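You operate a simulated robot arm through the tools that you are given. There is no shell and no other tool. Be economical: measure what you need, move in short steps, check, and stop when the job is done.

The job below is to be done with a simulated two-armed robot. You get a single attempt, and the scene is never put back.

TASK
Shut the console down and close the patch lid.
Fine: main fader down and the switch marked Speaker off before the mains goes off; channel faders, leads and other controls stay.

The check looks at the end state, three seconds after you hand in, the way a careful person would. Anything else that was tipped, shoved, dropped, spilled or broken makes it a failure. A push-on lid holds only when it is set on centred and level and pressed home; a screw cap is set on level and turned clockwise until tight.

THE ROBOT
Two 7-joint arms with vacuum grippers on one trunk, on a base that drives. Base frame: it is fixed to the floor where the robot stands at the start and does not move with it; the origin is under the middle of the robot, x ahead of it, y to its left, z up. Units: cm, degrees, N and s.
The left shoulder is at the start at [7, 17.4, 127.9], the right one opposite. With the tool pointing down near the work surface each hand reaches from about 10 to 76 cm from the robot's upright axis, wherever it stands, measured 20 degrees to its own side. Places, roughly: amber-banded plug (3x3x6 cm) [70, -20, 80]; channel dial [60, 60, 90]; green-banded plug (3x3x6 cm) [80, -20, 80]; hall button [100, 10, 90]; patch lid [90, -20, 90]; phones dial [30, 60, 80]; rose-banded plug (3x3x6 cm) [80, -10, 80]; stage button [100, 0, 90]; switch on the orange box [20, 50, 80]; switch on the talk box [30, 70, 80]; talk button [20, 60, 80]. Payload 3.5 kg a hand.
Tool frame (each hand has its own): the origin (TCP) lies in the middle of the cups' lips, and z points out of the cups. The gripper has 2 cups of 3.2 cm across, covering 3.2 by 8 cm (tool x, y); the bellows give 1 cm. With the vacuum on, a cup seals on a smooth face that it is pressed against (1 to 4 N); it does not hold porous or soft things. The pull reaches 76 N.
Orientation is told as [roll, pitch, yaw] about the base's x, y, z axes, in that order, counted from this pose: with the cups facing straight down, the tool's x points along the base's -x, its y along +y and its z along -z.

THE INTERFACE
- The arms move only by the tool drive_tool. It takes "left_targets", "right_targets" or both (then of equal length, played together; a hand with none holds still); each is a list of rows, each a list of 7 numbers: the vacuum: 1 switches it on, 0 off, then the shift along the base's x, y, z in mm, then the turn, a rotation vector about the base's x, y, z in degrees. In form: [[valve, x, y, z, wx, wy, wz], ...]. A call has 1 to 10 rows; each row shifts and turns the commanded pose from where the row before left it. Rows are played at 5 a second. More than 5 cm and 8.6 degrees between two rows, or a gripper value outside its range, and nothing of the call is played. Where a pose cannot be reached the arm comes as near as it can. A force on the tool above 60 N (or 10 N above the force at the start of the call, whichever is more), or a blocked arm, ends the call early, and 0.2 s more pass. The pull builds up within a second once a cup has sealed. Time passes only in rows, and 0.2 s behind the last, so rows that do not move give it time. It gives the time, the measured TCP pose, the force on the tool (base axes) and the pull of the vacuum at its end, in the units of the frame above (readings bear some noise), with the torque about the TCP (base axes, N m) and any sound that the robot's microphone picked up.
- Cameras (640 x 400 px; columns grow to the right, rows downward): "scene" is now at [12.76, 1.66, 156.45]; the picture's right is [0.38, -0.92, 0.00], its down [-0.79, -0.33, -0.52] and it looks along [0.48, 0.20, -0.86] (base axes); focal length 255 px, centre (320, 200). "left" rides on the left gripper at [7.4, -1.9, -11] in its tool frame; the picture's right is [0.25, 0.97, 0.00], its down [-0.77, 0.20, -0.60] and it looks along [-0.58, 0.15, 0.80] (tool axes); focal length 218 px, centre (320, 200). "right" rides on the right gripper at [7.4, 1.9, -11] in its tool frame; the picture's right is [-0.25, 0.97, 0.00], its down [-0.77, -0.20, -0.60] and it looks along [-0.58, -0.15, 0.80] (tool axes); focal length 218 px, centre (320, 200). There is no depth. A picture from a camera that has moved, and an enlarged one, comes with that camera's place and axes in the base frame and with its lens. The place of the scene camera against the robot may be out by one fixed shift of up to 1.8 cm in any direction.
- camera(camera): a new picture of that camera. No time passes.
- raise_lower(by): slides the trunk up (or, below 0, down) by that many cm; the arms and the scene camera ride with it, the base frame stays. It gives what a move gives, with no picture.
- drive_base(legs): drives the robot by 1 to 6 legs, each [ahead, turn to the left] in cm and degrees, along the robot's own axes; the way and the turn of a leg run together, so that a leg with both is an arc; at most 150 cm and 180 degrees a leg. The arms and the cameras ride along, it lands a little off, and it stops where it bumps. It gives what a move gives.
- aim_head(pan, tilt): turns the head with the scene camera to pan (to the left, within 86 degrees either way) and tilt (down, from -29 to 69), counted from straight ahead of the robot. It gives what a move gives.
- zoom(camera, box): a new picture of the part [left, top, right, bottom] of that camera's present view, enlarged. No time passes.
- sign_off(): hands the job in; it is judged then, once.

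Go step by step. Nothing tells you exact positions but the pictures and the camera data: compare them with the known pose of the tool, close in by small moves and look again before you grip or let go. The budget is 120 turns and 88 pictures, counting those below and the enlarged ones. Unless the task says otherwise, let go and move clear before handing in, and close with one line.

The tools are called after "Emit:" as name(argument=value, ...) on one line, values as JSON. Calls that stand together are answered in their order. drive_tool: Moves the arms, as the interface text tells. Its arguments: {"type":"object","properties":{"left_targets":{"type":"array"},"right_targets":{"type":"array"}},"required":[]} The other tools are called the same way: raise_lower (by) slides the trunk up or down; drive_base (legs) drives the base; aim_head (pan, tilt) turns the head that bears the scene camera; camera (camera) takes a picture; zoom (camera, box) takes an enlarged picture of a part of a camera's view; sign_off () hands the job in.

At the start:

```text
time: 0.0
left_eef_pos: [37.65, 40.25, 114.64]
left_ee_rot: [0.0, -0.1, 0.0]
left_force: [-0.6, 0.3, 0.3]
left_ft_torque: [-0.03, 0.0, 0.04]
left_pull: 0.0
right_eef_pos: [38.19, 6.73, 107.52]
right_ee_rot: [0.0, 0.0, 0.1]
right_force: [0.1, -0.4, 0.3]
right_ft_torque: [0.02, -0.03, 0.0]
right_pull: 0.0
trunk travel left (down, up): [-77.5, 6.5]
robot x, y, heading: [0.09, 0.01, -0.1]
head pan, tilt: [22.4, 58.8]
```

scene: 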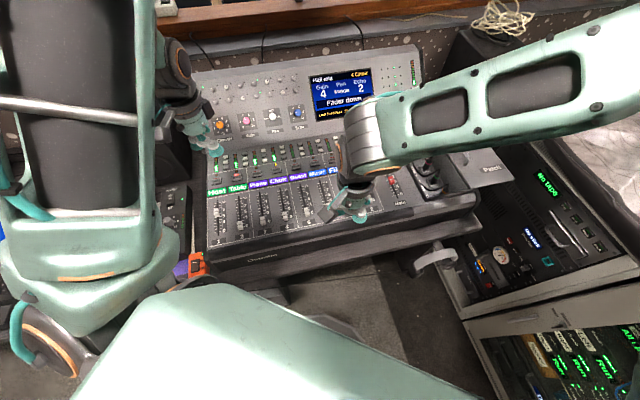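
right: 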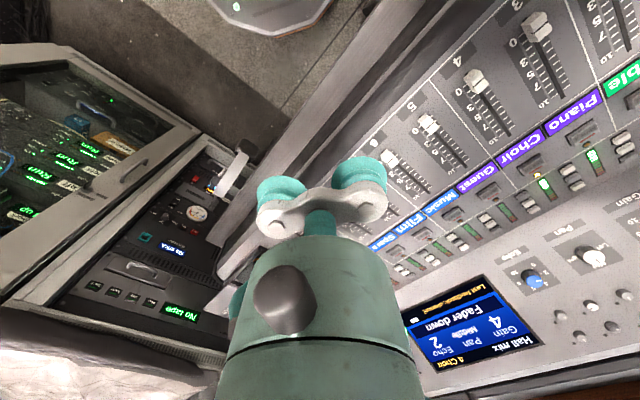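
left: 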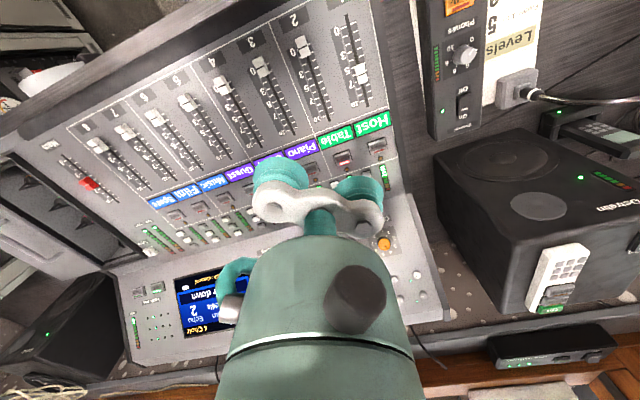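

I see the mixing console ahead, a patch bay with a lid to its right, and boxes on its left. I'll look closer at these parts first.

Emit:
zoom(camera="left", box=[0, 80, 320, 360])

Emit:
zoom(camera="left", box=[320, 0, 640, 400])

Emit:
zoom(camera="scene", box=[340, 100, 640, 300])

```text
1.43 times, centred on (160, 220) of left
camera zoom: at [30.23, 38.31, 125.66], right [-0.25, 0.97, 0.0], down [0.77, 0.2, 0.6], along [0.58, 0.15, -0.8], focal length 312 px, centre (549, 171)
```

zoom: 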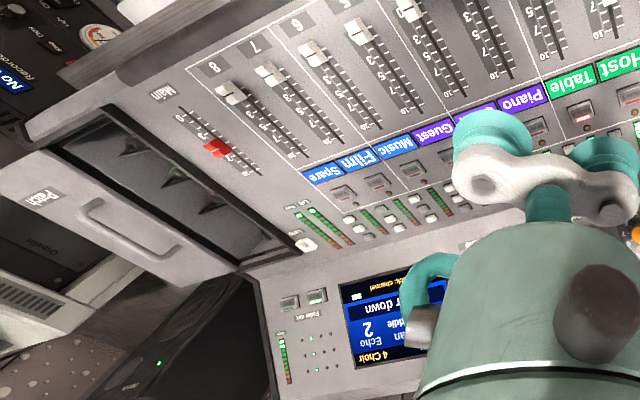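

```text
1.00 times, centred on (480, 200) of left (not enlarged: the box is as wide or as high as the picture)
camera zoom: at [30.23, 38.31, 125.66], right [-0.25, 0.97, 0.0], down [0.77, 0.2, 0.6], along [0.58, 0.15, -0.8], focal length 218 px, centre (160, 200)
```

zoom: 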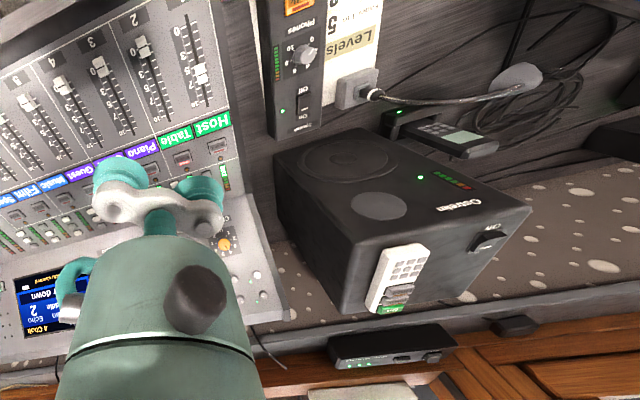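

```text
2.00 times, centred on (490, 200) of scene
camera zoom: at [12.76, 1.66, 156.45], right [0.38, -0.92, 0.0], down [-0.79, -0.33, -0.52], along [0.48, 0.2, -0.86], focal length 510 px, centre (-20, 200)
```

zoom: 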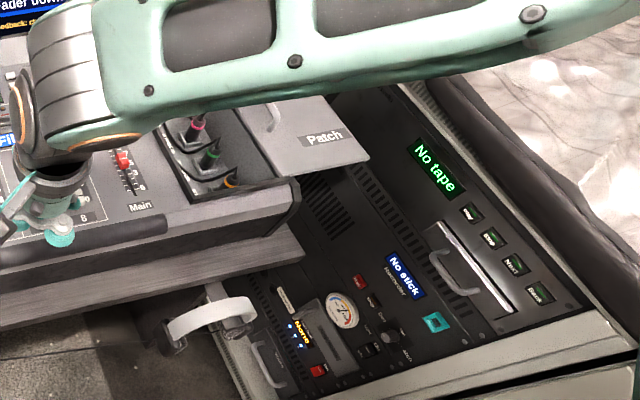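

The lid seems to slide, with its handle on top. I'll draw both arms back to get a clear view.

Emit:
drive_tool(left_targets=[[0, -20, 30, 40, 0, 0, 0], [0, -30, 40, 0, 0, 0, 0], [0, -30, 40, 0, 0, 0, 0], [0, -30, 40, 0, 0, 0, 0]], right_targets=[[0, -20, -30, 40, 0, 0, 0], [0, -30, -40, 0, 0, 0, 0], [0, -30, -40, 0, 0, 0, 0], [0, -30, -40, 0, 0, 0, 0]])

Emit:
aim_head(pan=5, tilt=50)

Emit:
camera(camera="scene")

```text
refused: row 1 steps farther than a row can; nothing moved
```

```text
time: 0.8
left_eef_pos: [37.59, 40.37, 114.7]
left_ee_rot: [0.0, -0.1, -0.1]
left_force: [0.4, -1.3, 0.2]
left_ft_torque: [-0.03, 0.01, -0.01]
left_pull: 0.1
right_eef_pos: [38.2, 6.76, 107.47]
right_ee_rot: [0.0, -0.1, 0.0]
right_force: [-0.2, 0.8, -0.1]
right_ft_torque: [0.02, -0.01, 0.0]
right_pull: 0.1
trunk travel left (down, up): [-77.5, 6.5]
robot x, y, heading: [0.1, -0.12, 0.1]
head pan, tilt: [5.0, 50.0]
```

```text
81 pictures are left
camera scene: at [14.14, -0.26, 157.56], right [0.09, -1.0, 0.0], down [-0.76, -0.07, -0.64], along [0.64, 0.06, -0.77], focal length 255 px, centre (320, 200)
```

scene: 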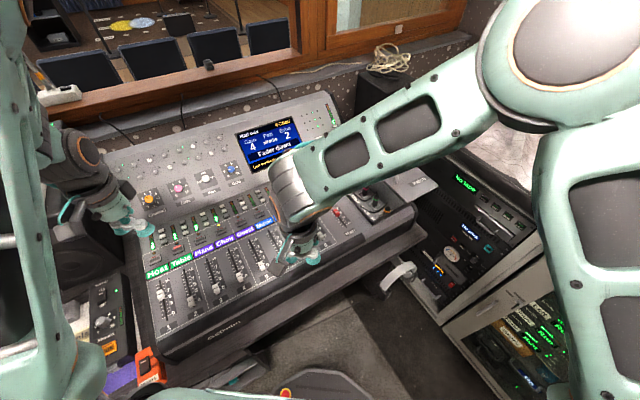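

The step was slightly too long; I'll retry with smaller rows.

Emit:
drive_tool(left_targets=[[0, 0, 0, 45, 0, 0, 0], [0, -30, 30, 0, 0, 0, 0], [0, -30, 30, 0, 0, 0, 0], [0, -30, 30, 0, 0, 0, 0], [0, -30, 30, 0, 0, 0, 0]], right_targets=[[0, 0, 0, 45, 0, 0, 0], [0, -30, -35, 0, 0, 0, 0], [0, -30, -35, 0, 0, 0, 0], [0, -30, -35, 0, 0, 0, 0], [0, -30, -35, 0, 0, 0, 0]])

Emit:
camera(camera="scene")

Emit:
camera(camera="left")

```text
time: 2.0
left_eef_pos: [25.42, 52.38, 119.23]
left_ee_rot: [-0.1, -0.1, 0.1]
left_force: [-0.1, -0.6, 0.5]
left_ft_torque: [-0.01, -0.03, -0.03]
left_pull: 0.0
right_eef_pos: [27.55, -5.37, 112.35]
right_ee_rot: [0.0, -0.1, 0.1]
right_force: [-0.2, 0.1, 0.1]
right_ft_torque: [-0.04, -0.02, 0.01]
right_pull: 0.0
right hand out of reach, approached as far as the arm can: row 5
trunk travel left (down, up): [-77.5, 6.5]
robot x, y, heading: [-0.04, -0.15, -0.0]
head pan, tilt: [5.0, 50.0]
```

```text
80 pictures are left
camera scene: at [13.93, -0.16, 157.58], right [0.09, -1.0, 0.0], down [-0.76, -0.07, -0.64], along [0.64, 0.06, -0.77], focal length 255 px, centre (320, 200)
```

scene: 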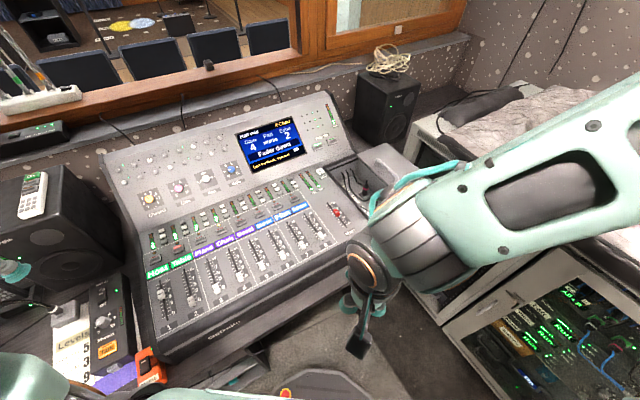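

```text
79 pictures are left
camera left: at [18.0, 50.44, 130.2], right [-0.25, 0.97, 0.0], down [0.77, 0.2, 0.61], along [0.59, 0.15, -0.8], focal length 218 px, centre (320, 200)
```

left: 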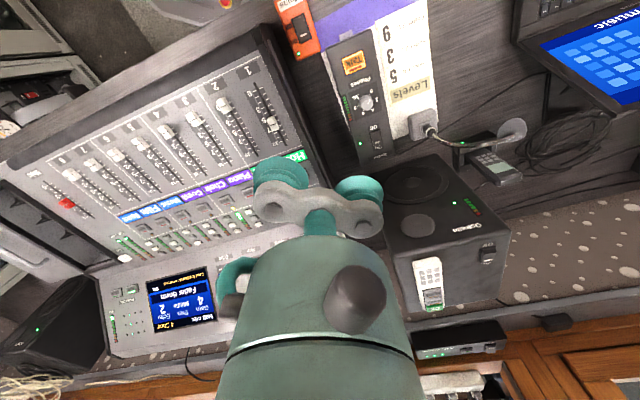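

Now I look at the left-hand boxes and the patch area for markings.

Emit:
zoom(camera="left", box=[260, 0, 440, 150])

Emit:
zoom(camera="scene", box=[270, 120, 450, 260])

Emit:
zoom(camera="scene", box=[40, 260, 240, 400])

```text
2.67 times, centred on (350, 75) of left
camera zoom: at [18.0, 50.44, 130.2], right [-0.25, 0.97, 0.0], down [0.77, 0.2, 0.61], along [0.59, 0.15, -0.8], focal length 582 px, centre (240, 533)
```

zoom: 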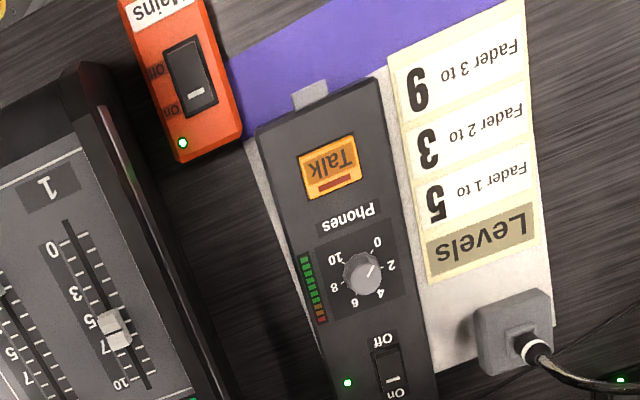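

```text
2.86 times, centred on (360, 190) of scene
camera zoom: at [13.93, -0.16, 157.58], right [0.09, -1.0, 0.0], down [-0.76, -0.07, -0.64], along [0.64, 0.06, -0.77], focal length 728 px, centre (206, 229)
```

zoom: 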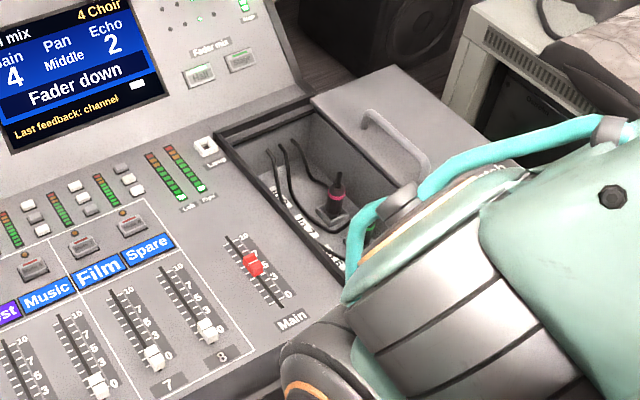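

```text
2.86 times, centred on (140, 330) of scene
camera zoom: at [13.93, -0.16, 157.58], right [0.09, -1.0, 0.0], down [-0.76, -0.07, -0.64], along [0.64, 0.06, -0.77], focal length 728 px, centre (834, -171)
```

zoom: 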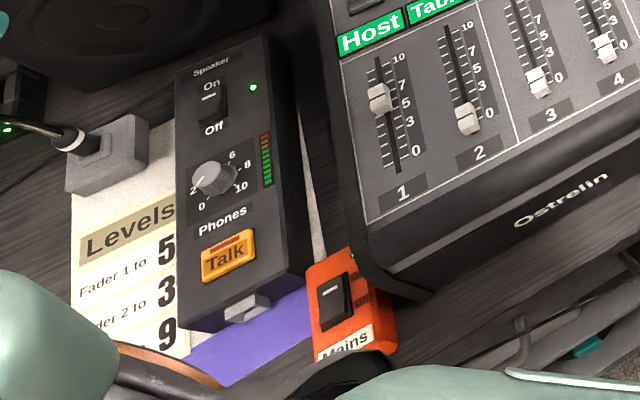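

The Speaker switch (Off end nearer to me) is on the talk box, Mains is on the orange box, and the red Main fader's 0 end is nearer to me. The console is yawed about 35° to the left, with the red knob near (64, 0, 90). I'll bring the right hand over it, yawed to match.

Emit:
drive_tool(right_targets=[[0, 40, 0, 0, 0, 0, 7], [0, 45, 0, 0, 0, 0, 7], [0, 45, 0, 0, 0, 0, 7], [0, 45, 0, 0, 0, 0, 7], [0, 40, 0, 0, 0, 0, 7]])

Emit:
camera(camera="right")

Emit:
camera(camera="scene")

```text
time: 3.2
left_eef_pos: [25.71, 52.37, 119.17]
left_ee_rot: [0.0, 0.2, 0.1]
left_force: [0.1, 0.9, 0.2]
left_ft_torque: [0.03, 0.02, 0.01]
left_pull: 0.0
right_eef_pos: [49.4, -5.29, 111.78]
right_ee_rot: [-0.1, 0.0, 35.3]
right_force: [-0.1, 0.3, 0.3]
right_ft_torque: [0.01, 0.03, 0.01]
right_pull: 0.1
trunk travel left (down, up): [-77.5, 6.5]
robot x, y, heading: [-0.05, -0.41, 0.0]
head pan, tilt: [5.0, 50.0]
```

```text
75 pictures are left
camera right: at [42.19, -7.98, 122.72], right [-0.35, 0.94, 0.0], down [0.75, 0.28, 0.6], along [0.56, 0.21, -0.8], focal length 218 px, centre (320, 200)
```

right: 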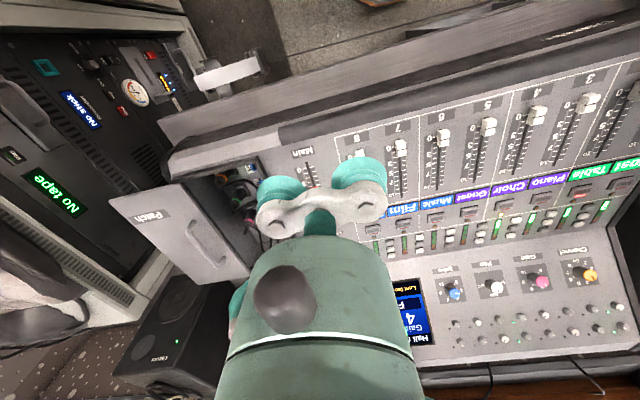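

```text
74 pictures are left
camera scene: at [14.31, -0.2, 157.55], right [0.09, -1.0, 0.0], down [-0.76, -0.07, -0.64], along [0.64, 0.06, -0.77], focal length 255 px, centre (320, 200)
```

scene: 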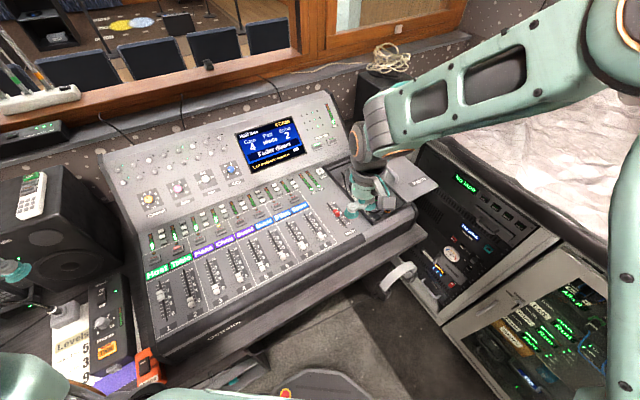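

Emit:
zoom(camera="scene", box=[290, 140, 450, 260])

Emit:
zoom(camera="right", box=[100, 100, 420, 300])

```text
3.33 times, centred on (370, 200) of scene
camera zoom: at [14.31, -0.2, 157.55], right [0.09, -1.0, 0.0], down [-0.76, -0.07, -0.64], along [0.64, 0.06, -0.77], focal length 850 px, centre (153, 200)
```

zoom: 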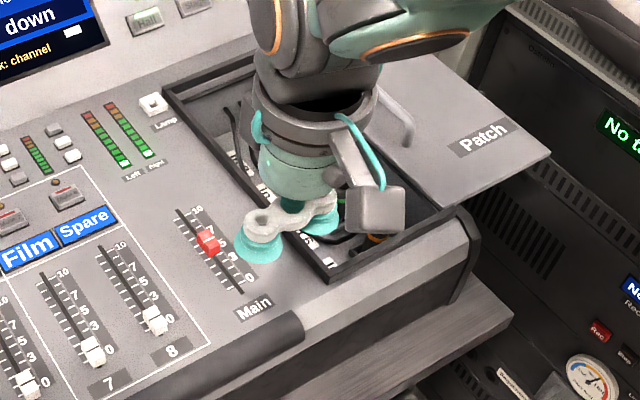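

```text
2.00 times, centred on (260, 200) of right
camera zoom: at [42.19, -7.98, 122.72], right [-0.35, 0.94, 0.0], down [0.75, 0.28, 0.6], along [0.56, 0.21, -0.8], focal length 436 px, centre (440, 200)
```

zoom: 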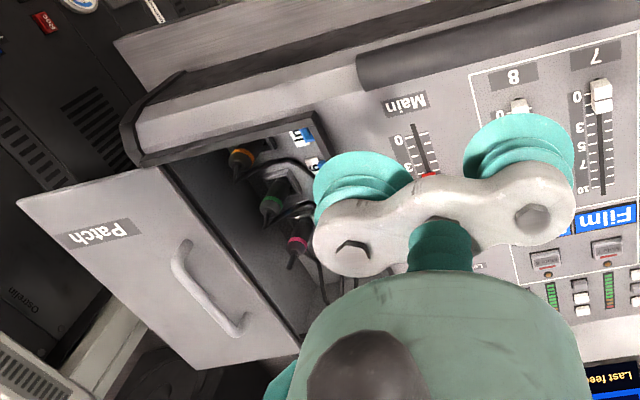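

The red knob is at about (64, -1, 88.8), reading around 6, and slides toward me by about 5–6 cm. I'll tilt the hand so its left cup is lowest and bring it above the far side of the knob.

Emit:
drive_tool(right_targets=[[0, 37, 7, -22, -5.5, -3.8, 0], [0, 37, 7, -22, -5.5, -3.8, 0], [0, 37, 7, -22, -5.5, -3.8, 0], [0, 37, 8, -22, 0, 0, 0], [0, 38, 8, -22, 0, 0, 0]])

Emit:
camera(camera="right")

Emit:
zoom(camera="scene", box=[290, 140, 450, 260])

```text
time: 4.4
left_eef_pos: [25.85, 52.31, 119.07]
left_ee_rot: [-0.1, 0.1, 0.0]
left_force: [1.0, -0.6, -0.6]
left_ft_torque: [-0.05, 0.03, 0.01]
left_pull: 0.1
right_eef_pos: [66.48, -2.02, 101.31]
right_ee_rot: [-20.1, 0.4, 35.0]
right_force: [1.0, -0.4, -0.6]
right_ft_torque: [0.02, 0.02, -0.01]
right_pull: 0.1
right hand out of reach, approached as far as the arm can: row 5
trunk travel left (down, up): [-77.5, 6.5]
robot x, y, heading: [-0.12, 0.14, 0.0]
head pan, tilt: [5.0, 50.0]
```

```text
71 pictures are left
camera right: at [57.28, -1.7, 111.02], right [-0.32, 0.89, -0.33], down [0.62, 0.46, 0.63], along [0.71, -0.01, -0.7], focal length 218 px, centre (320, 200)
```

right: 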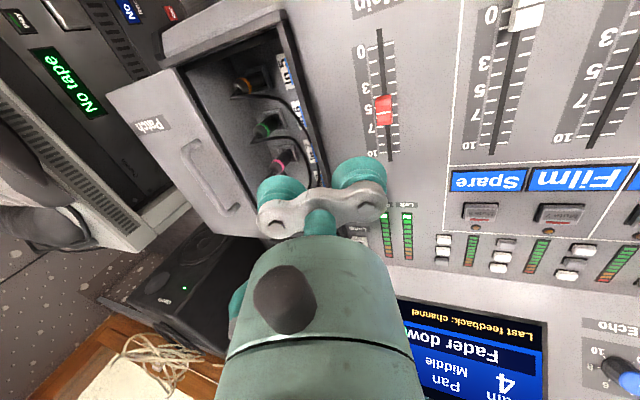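

```text
3.33 times, centred on (370, 200) of scene
camera zoom: at [14.38, -0.24, 157.55], right [0.09, -1.0, 0.0], down [-0.76, -0.07, -0.64], along [0.64, 0.06, -0.77], focal length 850 px, centre (153, 200)
```

zoom: 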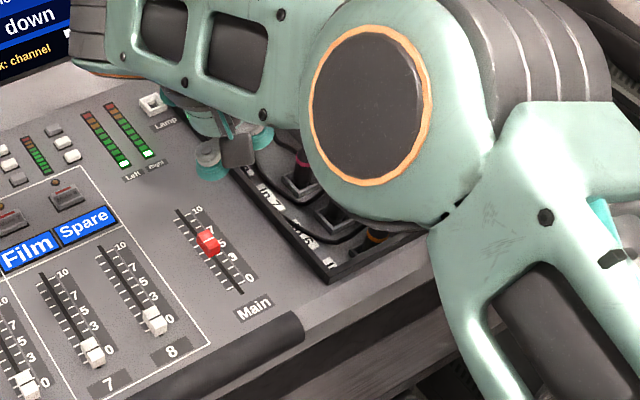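

The right arm is at its limit here. I'll retract it, undoing the yaw, and turn the robot about 35° left so it squares up to the console.

Emit:
drive_tool(right_targets=[[0, -5, 0, 45, 0, 0, -7], [0, -40, -10, 20, 0, 0, -7], [0, -45, -10, 0, 0, 0, -7], [0, -45, -10, 0, 0, 0, -7], [0, -45, -10, 0, 0, 0, -7]])

Emit:
drive_base(legs=[[0, 36]])

Emit:
aim_head(pan=-8, tilt=58)

Emit:
camera(camera="scene")

```text
time: 5.6
left_eef_pos: [25.4, 52.11, 119.26]
left_ee_rot: [0.0, -0.1, 0.0]
left_force: [-0.2, 0.0, 0.2]
left_ft_torque: [0.05, -0.05, -0.01]
left_pull: 0.2
right_eef_pos: [47.19, -7.06, 107.91]
right_ee_rot: [-20.0, 0.2, 0.0]
right_force: [0.4, -0.4, 0.1]
right_ft_torque: [-0.01, -0.01, 0.04]
right_pull: 0.1
right hand out of reach, approached as far as the arm can: row 1
trunk travel left (down, up): [-77.5, 6.5]
robot x, y, heading: [0.14, 0.15, 0.4]
head pan, tilt: [5.0, 50.0]
```

```text
time: 7.7
left_eef_pos: [-9.06, 57.35, 119.2]
left_ee_rot: [0.0, 0.1, 35.2]
left_force: [0.0, 0.8, -0.5]
left_ft_torque: [0.04, -0.02, -0.04]
left_pull: 0.0
right_eef_pos: [42.77, 21.64, 107.93]
right_ee_rot: [-20.1, 0.2, 35.1]
right_force: [0.2, 0.5, 0.3]
right_ft_torque: [-0.01, 0.02, 0.01]
right_pull: 0.0
trunk travel left (down, up): [-77.5, 6.5]
robot x, y, heading: [0.2, 0.05, 35.0]
head pan, tilt: [5.0, 50.0]
```

```text
time: 8.4
left_eef_pos: [-9.23, 57.53, 119.16]
left_ee_rot: [0.0, 0.0, 35.0]
left_force: [0.1, 0.1, 0.4]
left_ft_torque: [-0.02, -0.04, 0.03]
left_pull: 0.1
right_eef_pos: [42.75, 21.61, 107.98]
right_ee_rot: [-20.2, 0.0, 35.2]
right_force: [-0.3, -0.2, -0.6]
right_ft_torque: [-0.02, 0.01, -0.01]
right_pull: 0.0
trunk travel left (down, up): [-77.5, 6.5]
robot x, y, heading: [-0.06, -0.17, 35.1]
head pan, tilt: [-8.0, 58.0]
```

```text
69 pictures are left
camera scene: at [11.64, 5.11, 156.55], right [0.46, -0.89, 0.0], down [-0.75, -0.39, -0.53], along [0.47, 0.24, -0.85], focal length 255 px, centre (320, 200)
```

scene: 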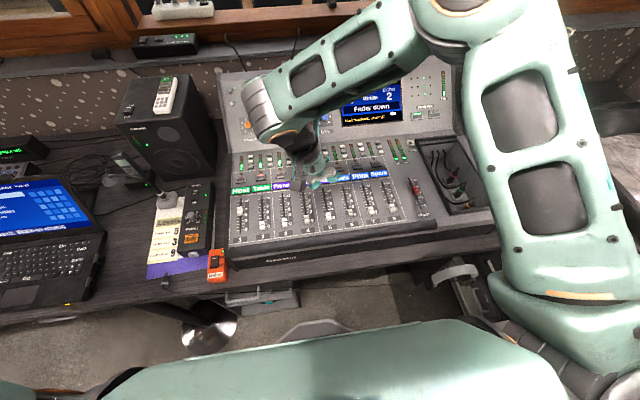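

Now squared up. I bring the right hand over the far side of the red knob.

Emit:
drive_tool(right_targets=[[0, 32, -29, -10, 0, 0, 0], [0, 32, -29, -10, 0, 0, 0], [0, 32, -29, -10, 0, 0, 0], [0, 32, -29, -10, 0, 0, 0], [0, 32, -29, -10, 0, 0, 0], [0, 32, -29, -10, 0, 0, 0], [0, 32, -29, -10, 0, 0, 0], [0, 28, -29, -10, 0, 0, 0]])

Emit:
camera(camera="right")

Emit:
zoom(camera="scene", box=[360, 100, 540, 240])

```text
time: 10.2
left_eef_pos: [-9.04, 57.39, 119.33]
left_ee_rot: [0.1, 0.1, 35.1]
left_force: [0.5, 0.5, 0.3]
left_ft_torque: [0.02, -0.01, -0.02]
left_pull: 0.1
right_eef_pos: [68.5, -1.9, 99.91]
right_ee_rot: [-20.0, 0.1, 35.0]
right_force: [0.0, -0.1, 0.6]
right_ft_torque: [0.0, -0.01, 0.03]
right_pull: 0.0
trunk travel left (down, up): [-77.5, 6.5]
robot x, y, heading: [0.25, 0.1, 35.2]
head pan, tilt: [-8.0, 58.0]
```

```text
68 pictures are left
camera right: at [59.28, -1.6, 109.58], right [-0.32, 0.89, -0.33], down [0.62, 0.46, 0.64], along [0.72, -0.01, -0.7], focal length 218 px, centre (320, 200)
```

right: 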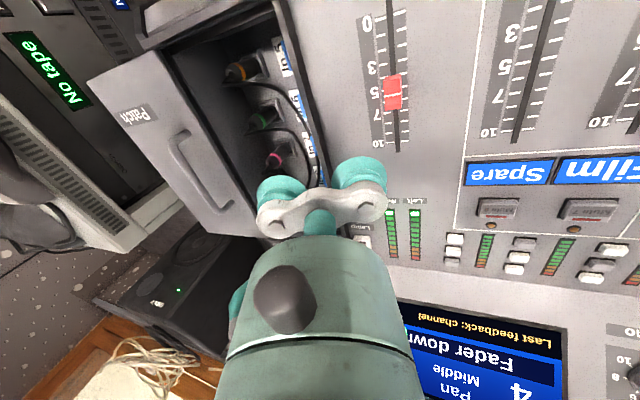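

```text
2.86 times, centred on (450, 170) of scene
camera zoom: at [11.85, 4.91, 156.54], right [0.46, -0.89, 0.0], down [-0.76, -0.39, -0.53], along [0.47, 0.24, -0.85], focal length 728 px, centre (-51, 286)
```

zoom: 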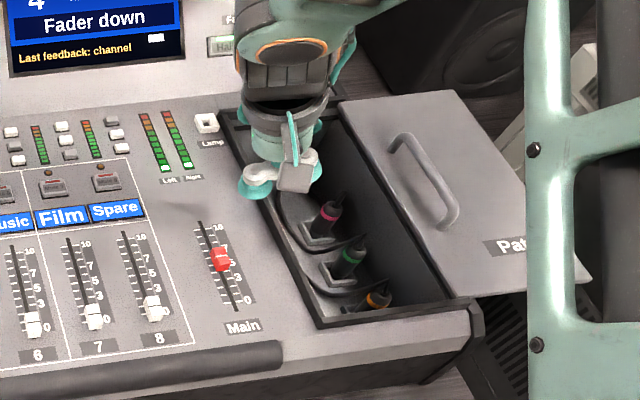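

The cup should go a little farther and left. I step down toward the panel.

Emit:
drive_tool(right_targets=[[0, 6, 8, -10, 0, 0, 0], [0, 0, 0, -20, 0, 0, 0], [0, 0, 0, -20, 0, 0, 0], [0, 0, 0, -20, 0, 0, 0]])

Emit:
camera(camera="right")

Emit:
zoom(camera="scene", box=[380, 130, 480, 230])

```text
time: 11.2
left_eef_pos: [-9.06, 57.52, 119.28]
left_ee_rot: [0.0, 0.0, 35.0]
left_force: [-0.7, 0.7, -0.5]
left_ft_torque: [0.01, 0.01, -0.01]
left_pull: 0.0
right_eef_pos: [68.58, -0.99, 92.97]
right_ee_rot: [-20.1, 0.1, 35.1]
right_force: [0.2, 0.2, 0.4]
right_ft_torque: [-0.02, 0.02, -0.01]
right_pull: 0.2
trunk travel left (down, up): [-77.5, 6.5]
robot x, y, heading: [0.19, -0.25, 35.2]
head pan, tilt: [-8.0, 58.0]
```

```text
66 pictures are left
camera right: at [59.34, -0.57, 102.7], right [-0.32, 0.89, -0.33], down [0.62, 0.46, 0.63], along [0.72, -0.01, -0.7], focal length 218 px, centre (320, 200)
```

right: 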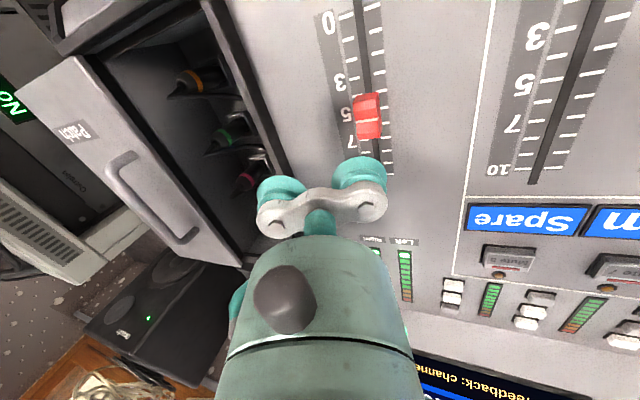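

```text
4.00 times, centred on (430, 180) of scene
camera zoom: at [11.76, 5.13, 156.54], right [0.46, -0.89, 0.0], down [-0.76, -0.39, -0.53], along [0.47, 0.24, -0.85], focal length 1020 px, centre (-120, 280)
```

zoom: 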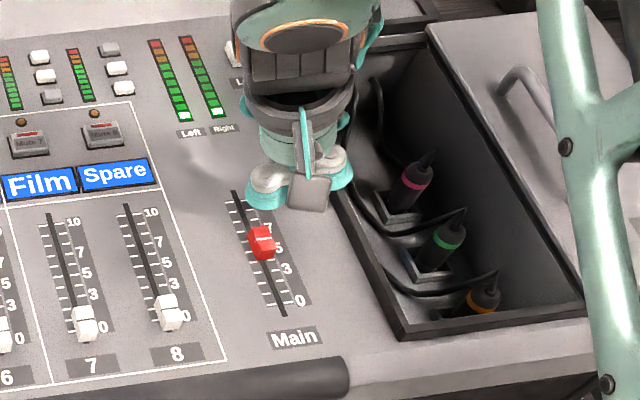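

Triangulated: knob at (64.7, -0.5, 89.5), and the cup is 2.9 cm behind it. I go down further in small steps.

Emit:
drive_tool(right_targets=[[0, 0, 0, -12, 0, 0, 0], [0, 0, 0, -8, 0, 0, 0], [0, 0, 0, 0, 0, 0, 0]])

Emit:
zoom(camera="scene", box=[380, 130, 480, 230])

Emit:
zoom(camera="right", box=[240, 40, 500, 240])

```text
time: 12.0
left_eef_pos: [-9.16, 57.49, 119.3]
left_ee_rot: [0.0, 0.0, 35.1]
left_force: [0.3, -0.1, -0.1]
left_ft_torque: [-0.02, 0.02, 0.0]
left_pull: 0.0
right_eef_pos: [68.58, -0.86, 90.99]
right_ee_rot: [-20.0, 0.1, 35.1]
right_force: [0.9, 0.4, 0.3]
right_ft_torque: [0.01, 0.01, 0.01]
right_pull: 0.1
trunk travel left (down, up): [-77.5, 6.5]
robot x, y, heading: [0.01, 0.5, 35.4]
head pan, tilt: [-8.0, 58.0]
```

```text
4.00 times, centred on (430, 180) of scene
camera zoom: at [11.65, 5.04, 156.55], right [0.46, -0.89, 0.0], down [-0.76, -0.39, -0.53], along [0.47, 0.24, -0.85], focal length 1020 px, centre (-120, 280)
```

zoom: 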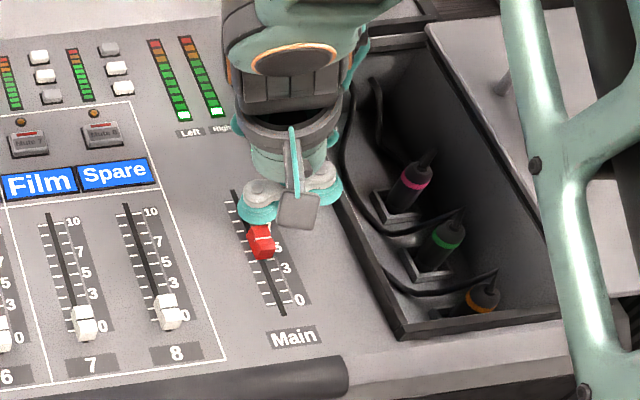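

```text
2.00 times, centred on (370, 140) of right
camera zoom: at [59.36, -0.63, 100.68], right [-0.32, 0.89, -0.33], down [0.62, 0.46, 0.64], along [0.72, -0.01, -0.7], focal length 436 px, centre (220, 320)
```

zoom: 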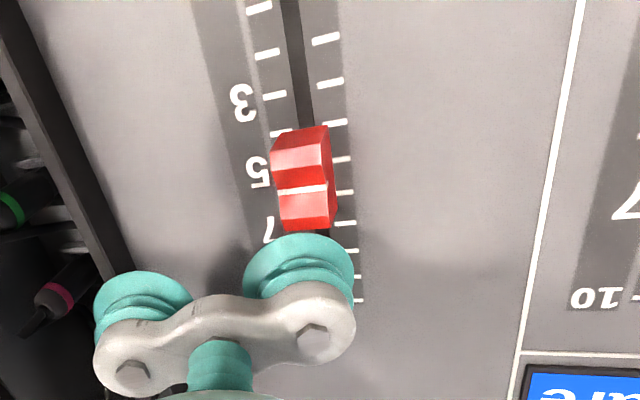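

Still above the panel; I lower another 12 mm.

Emit:
drive_tool(right_targets=[[0, 0, 0, -6, 0, 0, 0], [0, 0, 0, -4, 0, 0, 0], [0, 0, 0, -3, 0, 0, 0]])

Emit:
zoom(camera="right", box=[240, 40, 500, 240])

```text
time: 12.8
left_eef_pos: [-9.09, 57.41, 119.24]
left_ee_rot: [0.0, 0.0, 35.1]
left_force: [0.6, 0.4, -0.7]
left_ft_torque: [-0.01, -0.02, 0.04]
left_pull: 0.0
right_eef_pos: [68.78, -0.82, 89.69]
right_ee_rot: [-20.1, 0.2, 35.1]
right_force: [0.2, 0.0, 1.9]
right_ft_torque: [0.01, 0.06, 0.04]
right_pull: 0.0
trunk travel left (down, up): [-77.5, 6.5]
robot x, y, heading: [-0.08, -0.26, 35.1]
head pan, tilt: [-8.0, 58.0]
```

```text
2.00 times, centred on (370, 140) of right
camera zoom: at [59.41, -0.52, 99.31], right [-0.32, 0.89, -0.33], down [0.62, 0.46, 0.64], along [0.72, -0.01, -0.7], focal length 436 px, centre (220, 320)
```

zoom: 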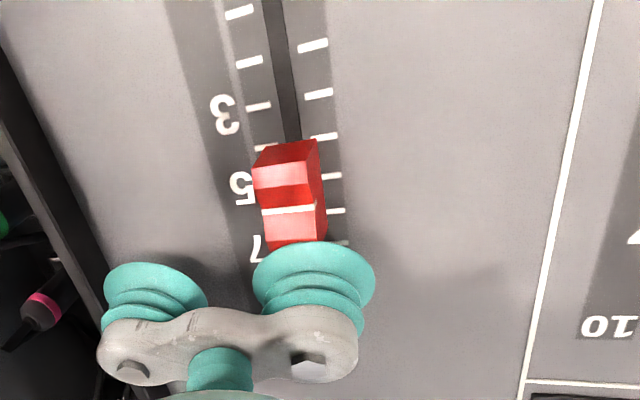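

The lip touches the panel lightly. Now I drag the fader toward me.

Emit:
drive_tool(right_targets=[[0, -10, -7, 0, 0, 0, 0], [0, -10, -7, -1, 0, 0, 0], [0, -10, -7, -1, 0, 0, 0], [0, 0, 0, 0, 0, 0, 0]])

Emit:
zoom(camera="right", box=[240, 40, 500, 240])

Emit:
zoom(camera="scene", box=[380, 130, 480, 230])

```text
time: 13.8
left_eef_pos: [-9.09, 57.43, 119.28]
left_ee_rot: [0.0, 0.1, 35.1]
left_force: [0.5, 0.7, -1.3]
left_ft_torque: [0.01, -0.01, -0.03]
left_pull: 0.0
right_eef_pos: [65.41, -3.04, 89.28]
right_ee_rot: [-20.1, 0.0, 34.9]
right_force: [0.7, -0.7, 4.8]
right_ft_torque: [0.07, 0.12, -0.01]
right_pull: 0.0
trunk travel left (down, up): [-77.5, 6.5]
robot x, y, heading: [-0.04, 0.12, 35.0]
head pan, tilt: [-8.0, 58.0]
```

```text
2.00 times, centred on (370, 140) of right
camera zoom: at [56.23, -2.71, 99.06], right [-0.32, 0.89, -0.33], down [0.62, 0.46, 0.64], along [0.72, -0.01, -0.7], focal length 436 px, centre (220, 320)
```

zoom: 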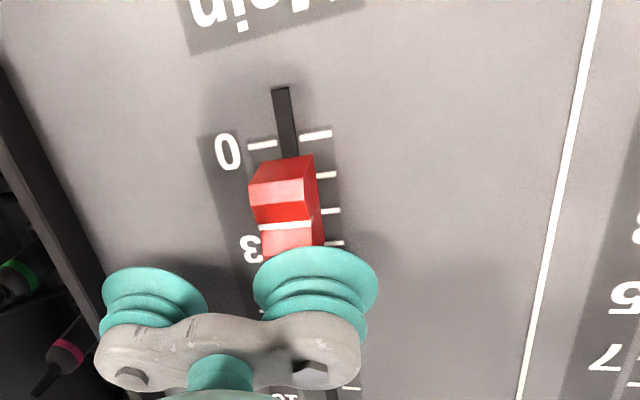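

```text
4.00 times, centred on (430, 180) of scene
camera zoom: at [11.65, 5.05, 156.55], right [0.46, -0.89, 0.0], down [-0.76, -0.39, -0.53], along [0.47, 0.24, -0.85], focal length 1020 px, centre (-120, 280)
```

zoom: 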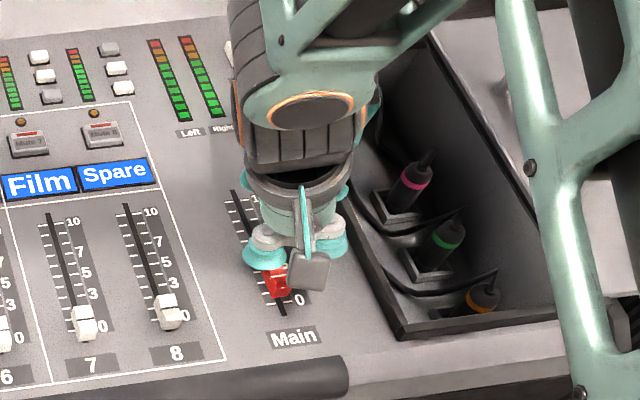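

It moved well, from 6 to about 2.5. I continue toward 0.

Emit:
drive_tool(right_targets=[[0, -10, -7, 0, 0, 0, 0], [0, -9, -6, 0, 0, 0, 0], [0, 0, 0, 0, 0, 0, 0]])

Emit:
zoom(camera="right", box=[240, 40, 500, 240])

```text
time: 14.6
left_eef_pos: [-9.09, 57.44, 119.21]
left_ee_rot: [0.0, 0.0, 35.1]
left_force: [-0.2, 0.3, 0.0]
left_ft_torque: [-0.02, -0.01, 0.01]
left_pull: 0.0
right_eef_pos: [63.65, -4.04, 89.29]
right_ee_rot: [-20.1, 0.2, 35.1]
right_force: [-0.3, 1.4, 3.7]
right_ft_torque: [0.01, 0.09, -0.02]
right_pull: 0.1
trunk travel left (down, up): [-77.5, 6.5]
robot x, y, heading: [0.18, 0.0, 35.3]
head pan, tilt: [-8.0, 58.0]
```

```text
2.00 times, centred on (370, 140) of right
camera zoom: at [54.4, -3.81, 99.03], right [-0.32, 0.89, -0.33], down [0.62, 0.46, 0.64], along [0.72, -0.01, -0.7], focal length 436 px, centre (220, 320)
```

zoom: 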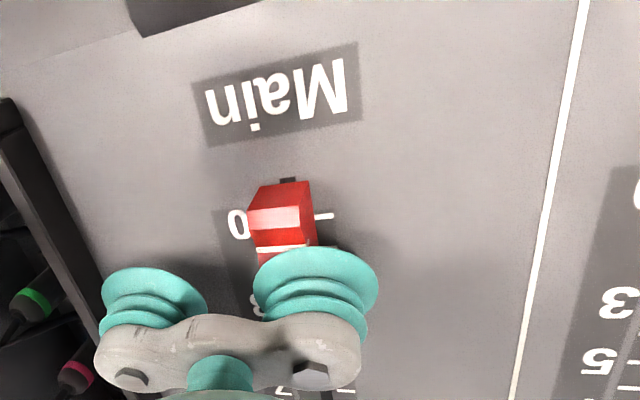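

Nearly at 0; I nudge a bit more until the stop is felt.

Emit:
drive_tool(right_targets=[[0, -4, -3, 0, 0, 0, 0], [0, -4, -3, 0, 0, 0, 0], [0, -2, -2, 0, 0, 0, 0], [0, 0, 0, 0, 0, 0, 0]])

Emit:
zoom(camera="right", box=[240, 40, 500, 240])

```text
time: 15.6
left_eef_pos: [-9.1, 57.56, 119.19]
left_ee_rot: [0.0, 0.0, 35.2]
left_force: [-0.6, 0.5, 0.5]
left_ft_torque: [0.01, -0.01, -0.02]
left_pull: 0.0
right_eef_pos: [62.64, -5.01, 89.48]
right_ee_rot: [-20.0, 0.1, 35.1]
right_force: [3.0, 1.8, 2.9]
right_ft_torque: [0.03, 0.14, -0.11]
right_pull: 0.0
trunk travel left (down, up): [-77.5, 6.5]
robot x, y, heading: [0.15, -0.09, 35.2]
head pan, tilt: [-8.0, 58.0]
```

```text
2.00 times, centred on (370, 140) of right
camera zoom: at [53.49, -4.67, 99.17], right [-0.32, 0.89, -0.33], down [0.62, 0.46, 0.64], along [0.72, -0.01, -0.7], focal length 436 px, centre (220, 320)
```

zoom: 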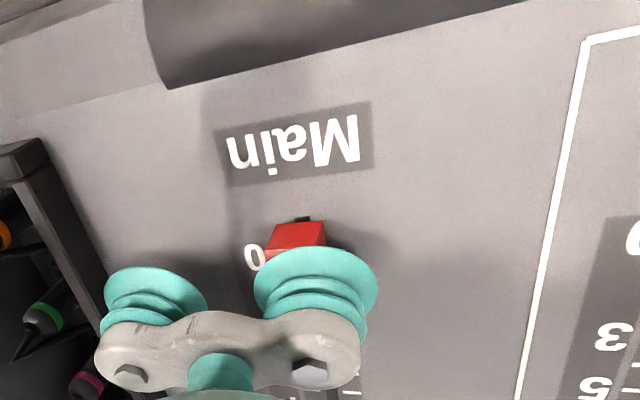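

A 3.5 N resistance shows the stop is reached. I back off and lift to check.

Emit:
drive_tool(right_targets=[[0, 8, 6, 0, 0, 0, 0], [0, 4, 3, 20, 0, 0, 0], [0, 0, 0, 40, 0, 0, 0], [0, 0, 0, 40, 0, 0, 0]])

Emit:
zoom(camera="right", box=[160, 0, 480, 200])

Emit:
zoom(camera="scene", box=[380, 130, 480, 230])

```text
time: 16.6
left_eef_pos: [-9.19, 57.45, 119.23]
left_ee_rot: [-0.1, -0.1, 35.1]
left_force: [-0.6, -0.9, -0.1]
left_ft_torque: [-0.03, -0.04, 0.02]
left_pull: 0.0
right_eef_pos: [63.97, -4.08, 99.62]
right_ee_rot: [-20.1, 0.1, 35.1]
right_force: [-0.8, 0.7, -0.1]
right_ft_torque: [0.02, -0.02, 0.02]
right_pull: 0.0
trunk travel left (down, up): [-77.5, 6.5]
robot x, y, heading: [0.17, 0.34, 35.2]
head pan, tilt: [-8.0, 58.0]
```

```text
2.00 times, centred on (320, 100) of right
camera zoom: at [54.73, -3.79, 109.38], right [-0.32, 0.89, -0.33], down [0.62, 0.46, 0.64], along [0.72, -0.01, -0.7], focal length 436 px, centre (320, 400)
```

zoom: 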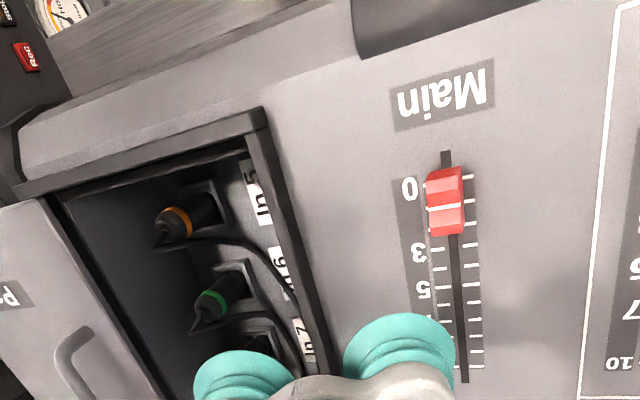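

```text
4.00 times, centred on (430, 180) of scene
camera zoom: at [11.5, 5.05, 156.55], right [0.46, -0.89, 0.0], down [-0.75, -0.39, -0.53], along [0.47, 0.24, -0.85], focal length 1020 px, centre (-120, 280)
```

zoom: 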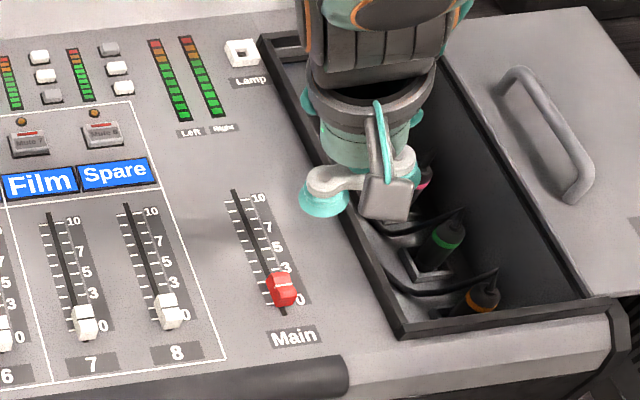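

The knob rests at about 0.8, as the cup rode up over it at the end. I'll set the cup behind it again, pressed a bit lower, and push the last bit.

Emit:
drive_tool(right_targets=[[0, 11, 2, -40, 0, 0, 0], [0, 0, 0, -40, 0, 0, 0], [0, 0, 0, -20, 0, 0, 0], [0, 0, 0, -8, 0, 0, 0]])

Emit:
zoom(camera="right", box=[240, 40, 500, 240])

```text
time: 17.6
left_eef_pos: [-9.25, 57.42, 119.32]
left_ee_rot: [0.0, -0.1, 35.1]
left_force: [0.4, -0.1, -0.2]
left_ft_torque: [0.03, -0.02, -0.02]
left_pull: 0.0
right_eef_pos: [65.11, -3.75, 88.85]
right_ee_rot: [-20.4, -0.1, 35.0]
right_force: [3.9, -3.9, 19.8]
right_ft_torque: [0.38, 0.65, 0.11]
right_pull: 0.1
trunk travel left (down, up): [-77.5, 6.5]
robot x, y, heading: [0.11, 0.28, 35.3]
head pan, tilt: [-8.0, 58.0]
```

```text
2.00 times, centred on (370, 140) of right
camera zoom: at [55.73, -3.48, 98.5], right [-0.31, 0.89, -0.33], down [0.62, 0.46, 0.64], along [0.72, -0.01, -0.69], focal length 436 px, centre (220, 320)
```

zoom: 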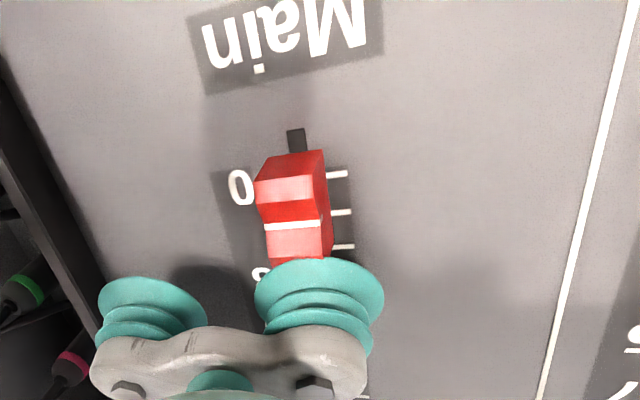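

20 N is firmer than needed, so I ease up 2 mm and push toward 0.

Emit:
drive_tool(right_targets=[[0, 0, 0, 2, 0, 0, 0], [0, -6, -4, 0, 0, 0, 0], [0, -5, -3.5, 0, 0, 0, 0], [0, -4, -3, 0, 0, 0, 0], [0, 0, 0, 0, 0, 0, 0]])

Emit:
zoom(camera="right", box=[240, 40, 500, 240])

```text
time: 18.8
left_eef_pos: [-9.17, 57.42, 119.06]
left_ee_rot: [0.0, -0.1, 35.2]
left_force: [0.0, -0.5, 0.3]
left_ft_torque: [0.0, 0.01, 0.03]
left_pull: 0.1
right_eef_pos: [63.34, -4.67, 88.77]
right_ee_rot: [-20.1, 0.2, 35.0]
right_force: [2.9, 2.7, 13.1]
right_ft_torque: [0.16, 0.44, -0.12]
right_pull: 0.1
trunk travel left (down, up): [-77.5, 6.5]
robot x, y, heading: [0.09, 0.4, 34.9]
head pan, tilt: [-8.0, 58.0]
```

```text
2.00 times, centred on (370, 140) of right
camera zoom: at [54.07, -4.41, 98.54], right [-0.32, 0.89, -0.33], down [0.62, 0.46, 0.64], along [0.72, -0.01, -0.7], focal length 436 px, centre (220, 320)
```

zoom: 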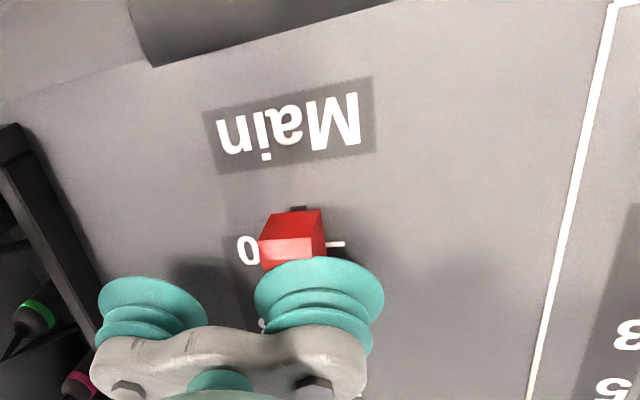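

Emit:
drive_tool(right_targets=[[0, -4, -3, 0, 0, 0, 0], [0, -4, -3, 0, 0, 0, 0], [0, 0, 0, 0, 0, 0, 0]])

Emit:
zoom(camera="right", box=[240, 40, 500, 240])

```text
time: 19.6
left_eef_pos: [-8.99, 57.61, 119.14]
left_ee_rot: [-0.1, 0.1, 35.1]
left_force: [0.4, 0.8, -0.6]
left_ft_torque: [-0.04, -0.01, -0.01]
left_pull: 0.1
right_eef_pos: [62.89, -5.25, 88.87]
right_ee_rot: [-20.3, 0.0, 35.3]
right_force: [20.3, 13.3, 23.7]
right_ft_torque: [0.17, 0.84, -0.65]
right_pull: 0.1
trunk travel left (down, up): [-77.5, 6.5]
robot x, y, heading: [-0.14, 0.14, 35.2]
head pan, tilt: [-8.0, 58.0]
```

```text
2.00 times, centred on (370, 140) of right
camera zoom: at [53.53, -4.9, 98.51], right [-0.32, 0.89, -0.33], down [0.62, 0.46, 0.64], along [0.72, 0.0, -0.69], focal length 436 px, centre (220, 320)
```

zoom: 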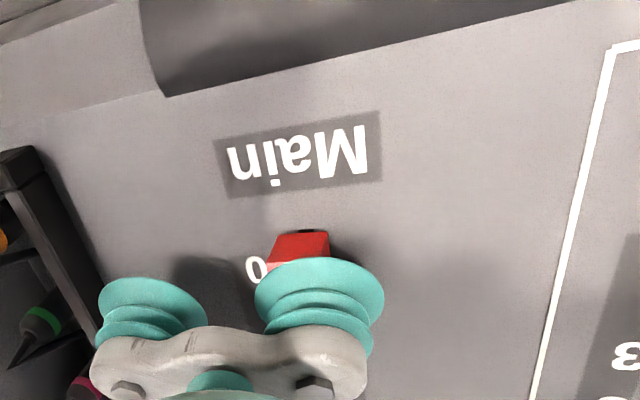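

Now 24 N of resistance: that's the end stop. I back off, lift and check.

Emit:
drive_tool(right_targets=[[0, 9, 6, 0, 0, 0, 0], [0, 4, 3, 20, 0, 0, 0], [0, 0, 0, 40, 0, 0, 0], [0, 0, 0, 40, 0, 0, 0]])

Emit:
zoom(camera="right", box=[160, 0, 480, 200])

Emit:
camera(camera="scene")

```text
time: 20.6
left_eef_pos: [-9.15, 57.44, 119.23]
left_ee_rot: [0.0, -0.1, 35.1]
left_force: [0.0, -0.1, -0.3]
left_ft_torque: [0.0, 0.01, 0.0]
left_pull: 0.0
right_eef_pos: [64.01, -4.93, 98.93]
right_ee_rot: [-20.0, 0.1, 35.1]
right_force: [0.1, -0.4, -0.8]
right_ft_torque: [0.0, 0.01, -0.01]
right_pull: 0.2
trunk travel left (down, up): [-77.5, 6.5]
robot x, y, heading: [-0.16, -0.24, 35.3]
head pan, tilt: [-8.0, 58.0]
```

```text
2.00 times, centred on (320, 100) of right
camera zoom: at [54.77, -4.68, 108.68], right [-0.32, 0.89, -0.33], down [0.62, 0.46, 0.64], along [0.72, -0.01, -0.7], focal length 436 px, centre (320, 400)
```

zoom: 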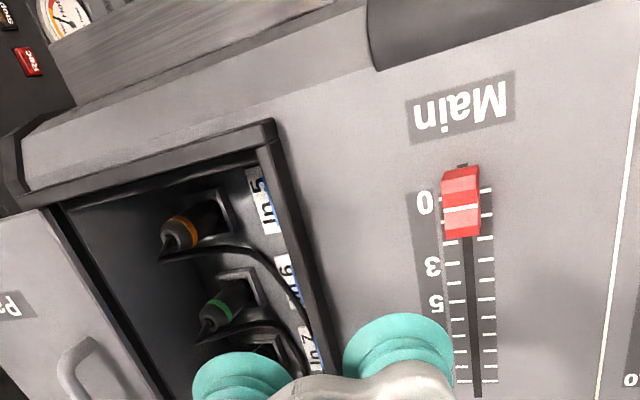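

```text
51 pictures are left
camera scene: at [11.5, 4.95, 156.55], right [0.46, -0.89, 0.0], down [-0.75, -0.39, -0.53], along [0.47, 0.24, -0.85], focal length 255 px, centre (320, 200)
```

scene: 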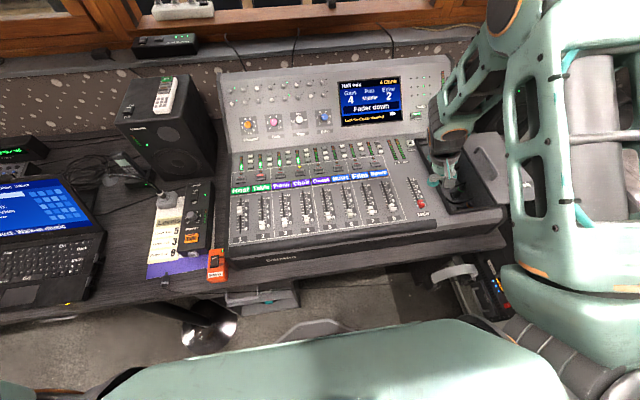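

Emit:
zoom(camera="scene", box=[335, 160, 445, 230])

```text
5.71 times, centred on (390, 195) of scene
camera zoom: at [11.5, 4.95, 156.55], right [0.46, -0.89, 0.0], down [-0.75, -0.39, -0.53], along [0.47, 0.24, -0.85], focal length 1457 px, centre (-80, 229)
```

zoom: 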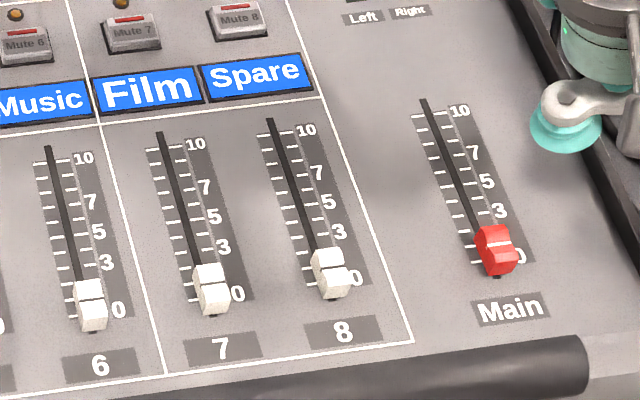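

The Main fader sits at 0 like the other zeroed faders. The lid handle runs from about (79,-21) to (90,-15), too far from here, so I'll retract the right hand and shift the base about 12 cm toward it.

Emit:
drive_tool(right_targets=[[0, 0, 0, 45, 0, 0, 0], [0, -29, 20, 25, 4.9, 3.3, 0], [0, -29, 28, 25, 4.9, 3.3, 0], [0, -29, 28, 0, 4.9, 3.3, 0], [0, -29, 28, 0, 1.7, 1.3, 0], [0, -29, 28, 0, 0, 0, 0], [0, -29, 28, 0, 0, 0, 0]])

Emit:
drive_base(legs=[[0, -49], [12, 0], [0, 49]])

Emit:
aim_head(pan=-15, tilt=55)

Emit:
camera(camera="scene")

```text
time: 22.2
left_eef_pos: [-9.27, 57.59, 119.22]
left_ee_rot: [-0.1, 0.0, 35.0]
left_force: [-0.5, 0.3, 0.3]
left_ft_torque: [-0.02, 0.0, -0.02]
left_pull: 0.0
right_eef_pos: [46.3, 11.4, 108.27]
right_ee_rot: [-0.3, -0.1, 35.0]
right_force: [0.6, -0.3, -0.1]
right_ft_torque: [-0.03, 0.01, -0.01]
right_pull: 0.1
trunk travel left (down, up): [-77.5, 6.5]
robot x, y, heading: [-0.41, -0.43, 35.0]
head pan, tilt: [-8.0, 58.0]
```

```text
time: 27.9
left_eef_pos: [3.02, 54.46, 119.18]
left_ee_rot: [0.1, 0.0, 34.4]
left_force: [-0.7, 0.3, 0.6]
left_ft_torque: [-0.01, -0.01, -0.04]
left_pull: 0.0
right_eef_pos: [57.89, 7.68, 108.23]
right_ee_rot: [-0.2, 0.0, 34.4]
right_force: [0.4, 0.0, 0.1]
right_ft_torque: [0.0, -0.03, -0.04]
right_pull: 0.1
trunk travel left (down, up): [-77.5, 6.5]
robot x, y, heading: [11.27, -3.08, 34.4]
head pan, tilt: [-8.0, 58.0]
```

```text
time: 28.6
left_eef_pos: [2.97, 54.6, 119.24]
left_ee_rot: [0.0, 0.0, 34.5]
left_force: [-0.2, 0.3, 0.4]
left_ft_torque: [0.01, 0.01, 0.02]
left_pull: 0.0
right_eef_pos: [57.87, 7.65, 108.27]
right_ee_rot: [-0.3, -0.1, 34.3]
right_force: [0.1, 0.6, -0.2]
right_ft_torque: [0.02, 0.02, -0.02]
right_pull: 0.0
trunk travel left (down, up): [-77.5, 6.5]
robot x, y, heading: [11.14, -3.24, 34.5]
head pan, tilt: [-15.0, 55.0]
```

```text
49 pictures are left
camera scene: at [23.72, 1.22, 156.91], right [0.33, -0.94, 0.0], down [-0.77, -0.27, -0.57], along [0.54, 0.19, -0.82], focal length 255 px, centre (320, 200)
```

scene: 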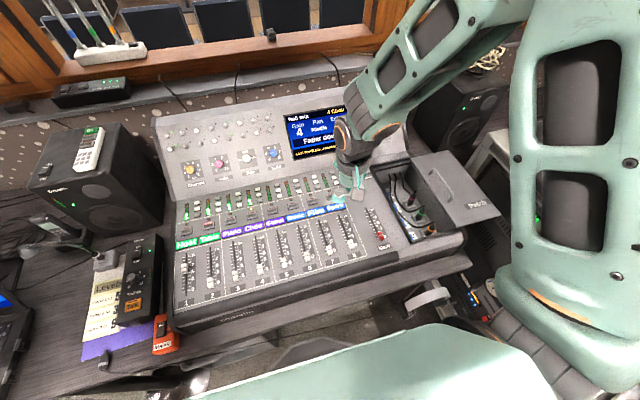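

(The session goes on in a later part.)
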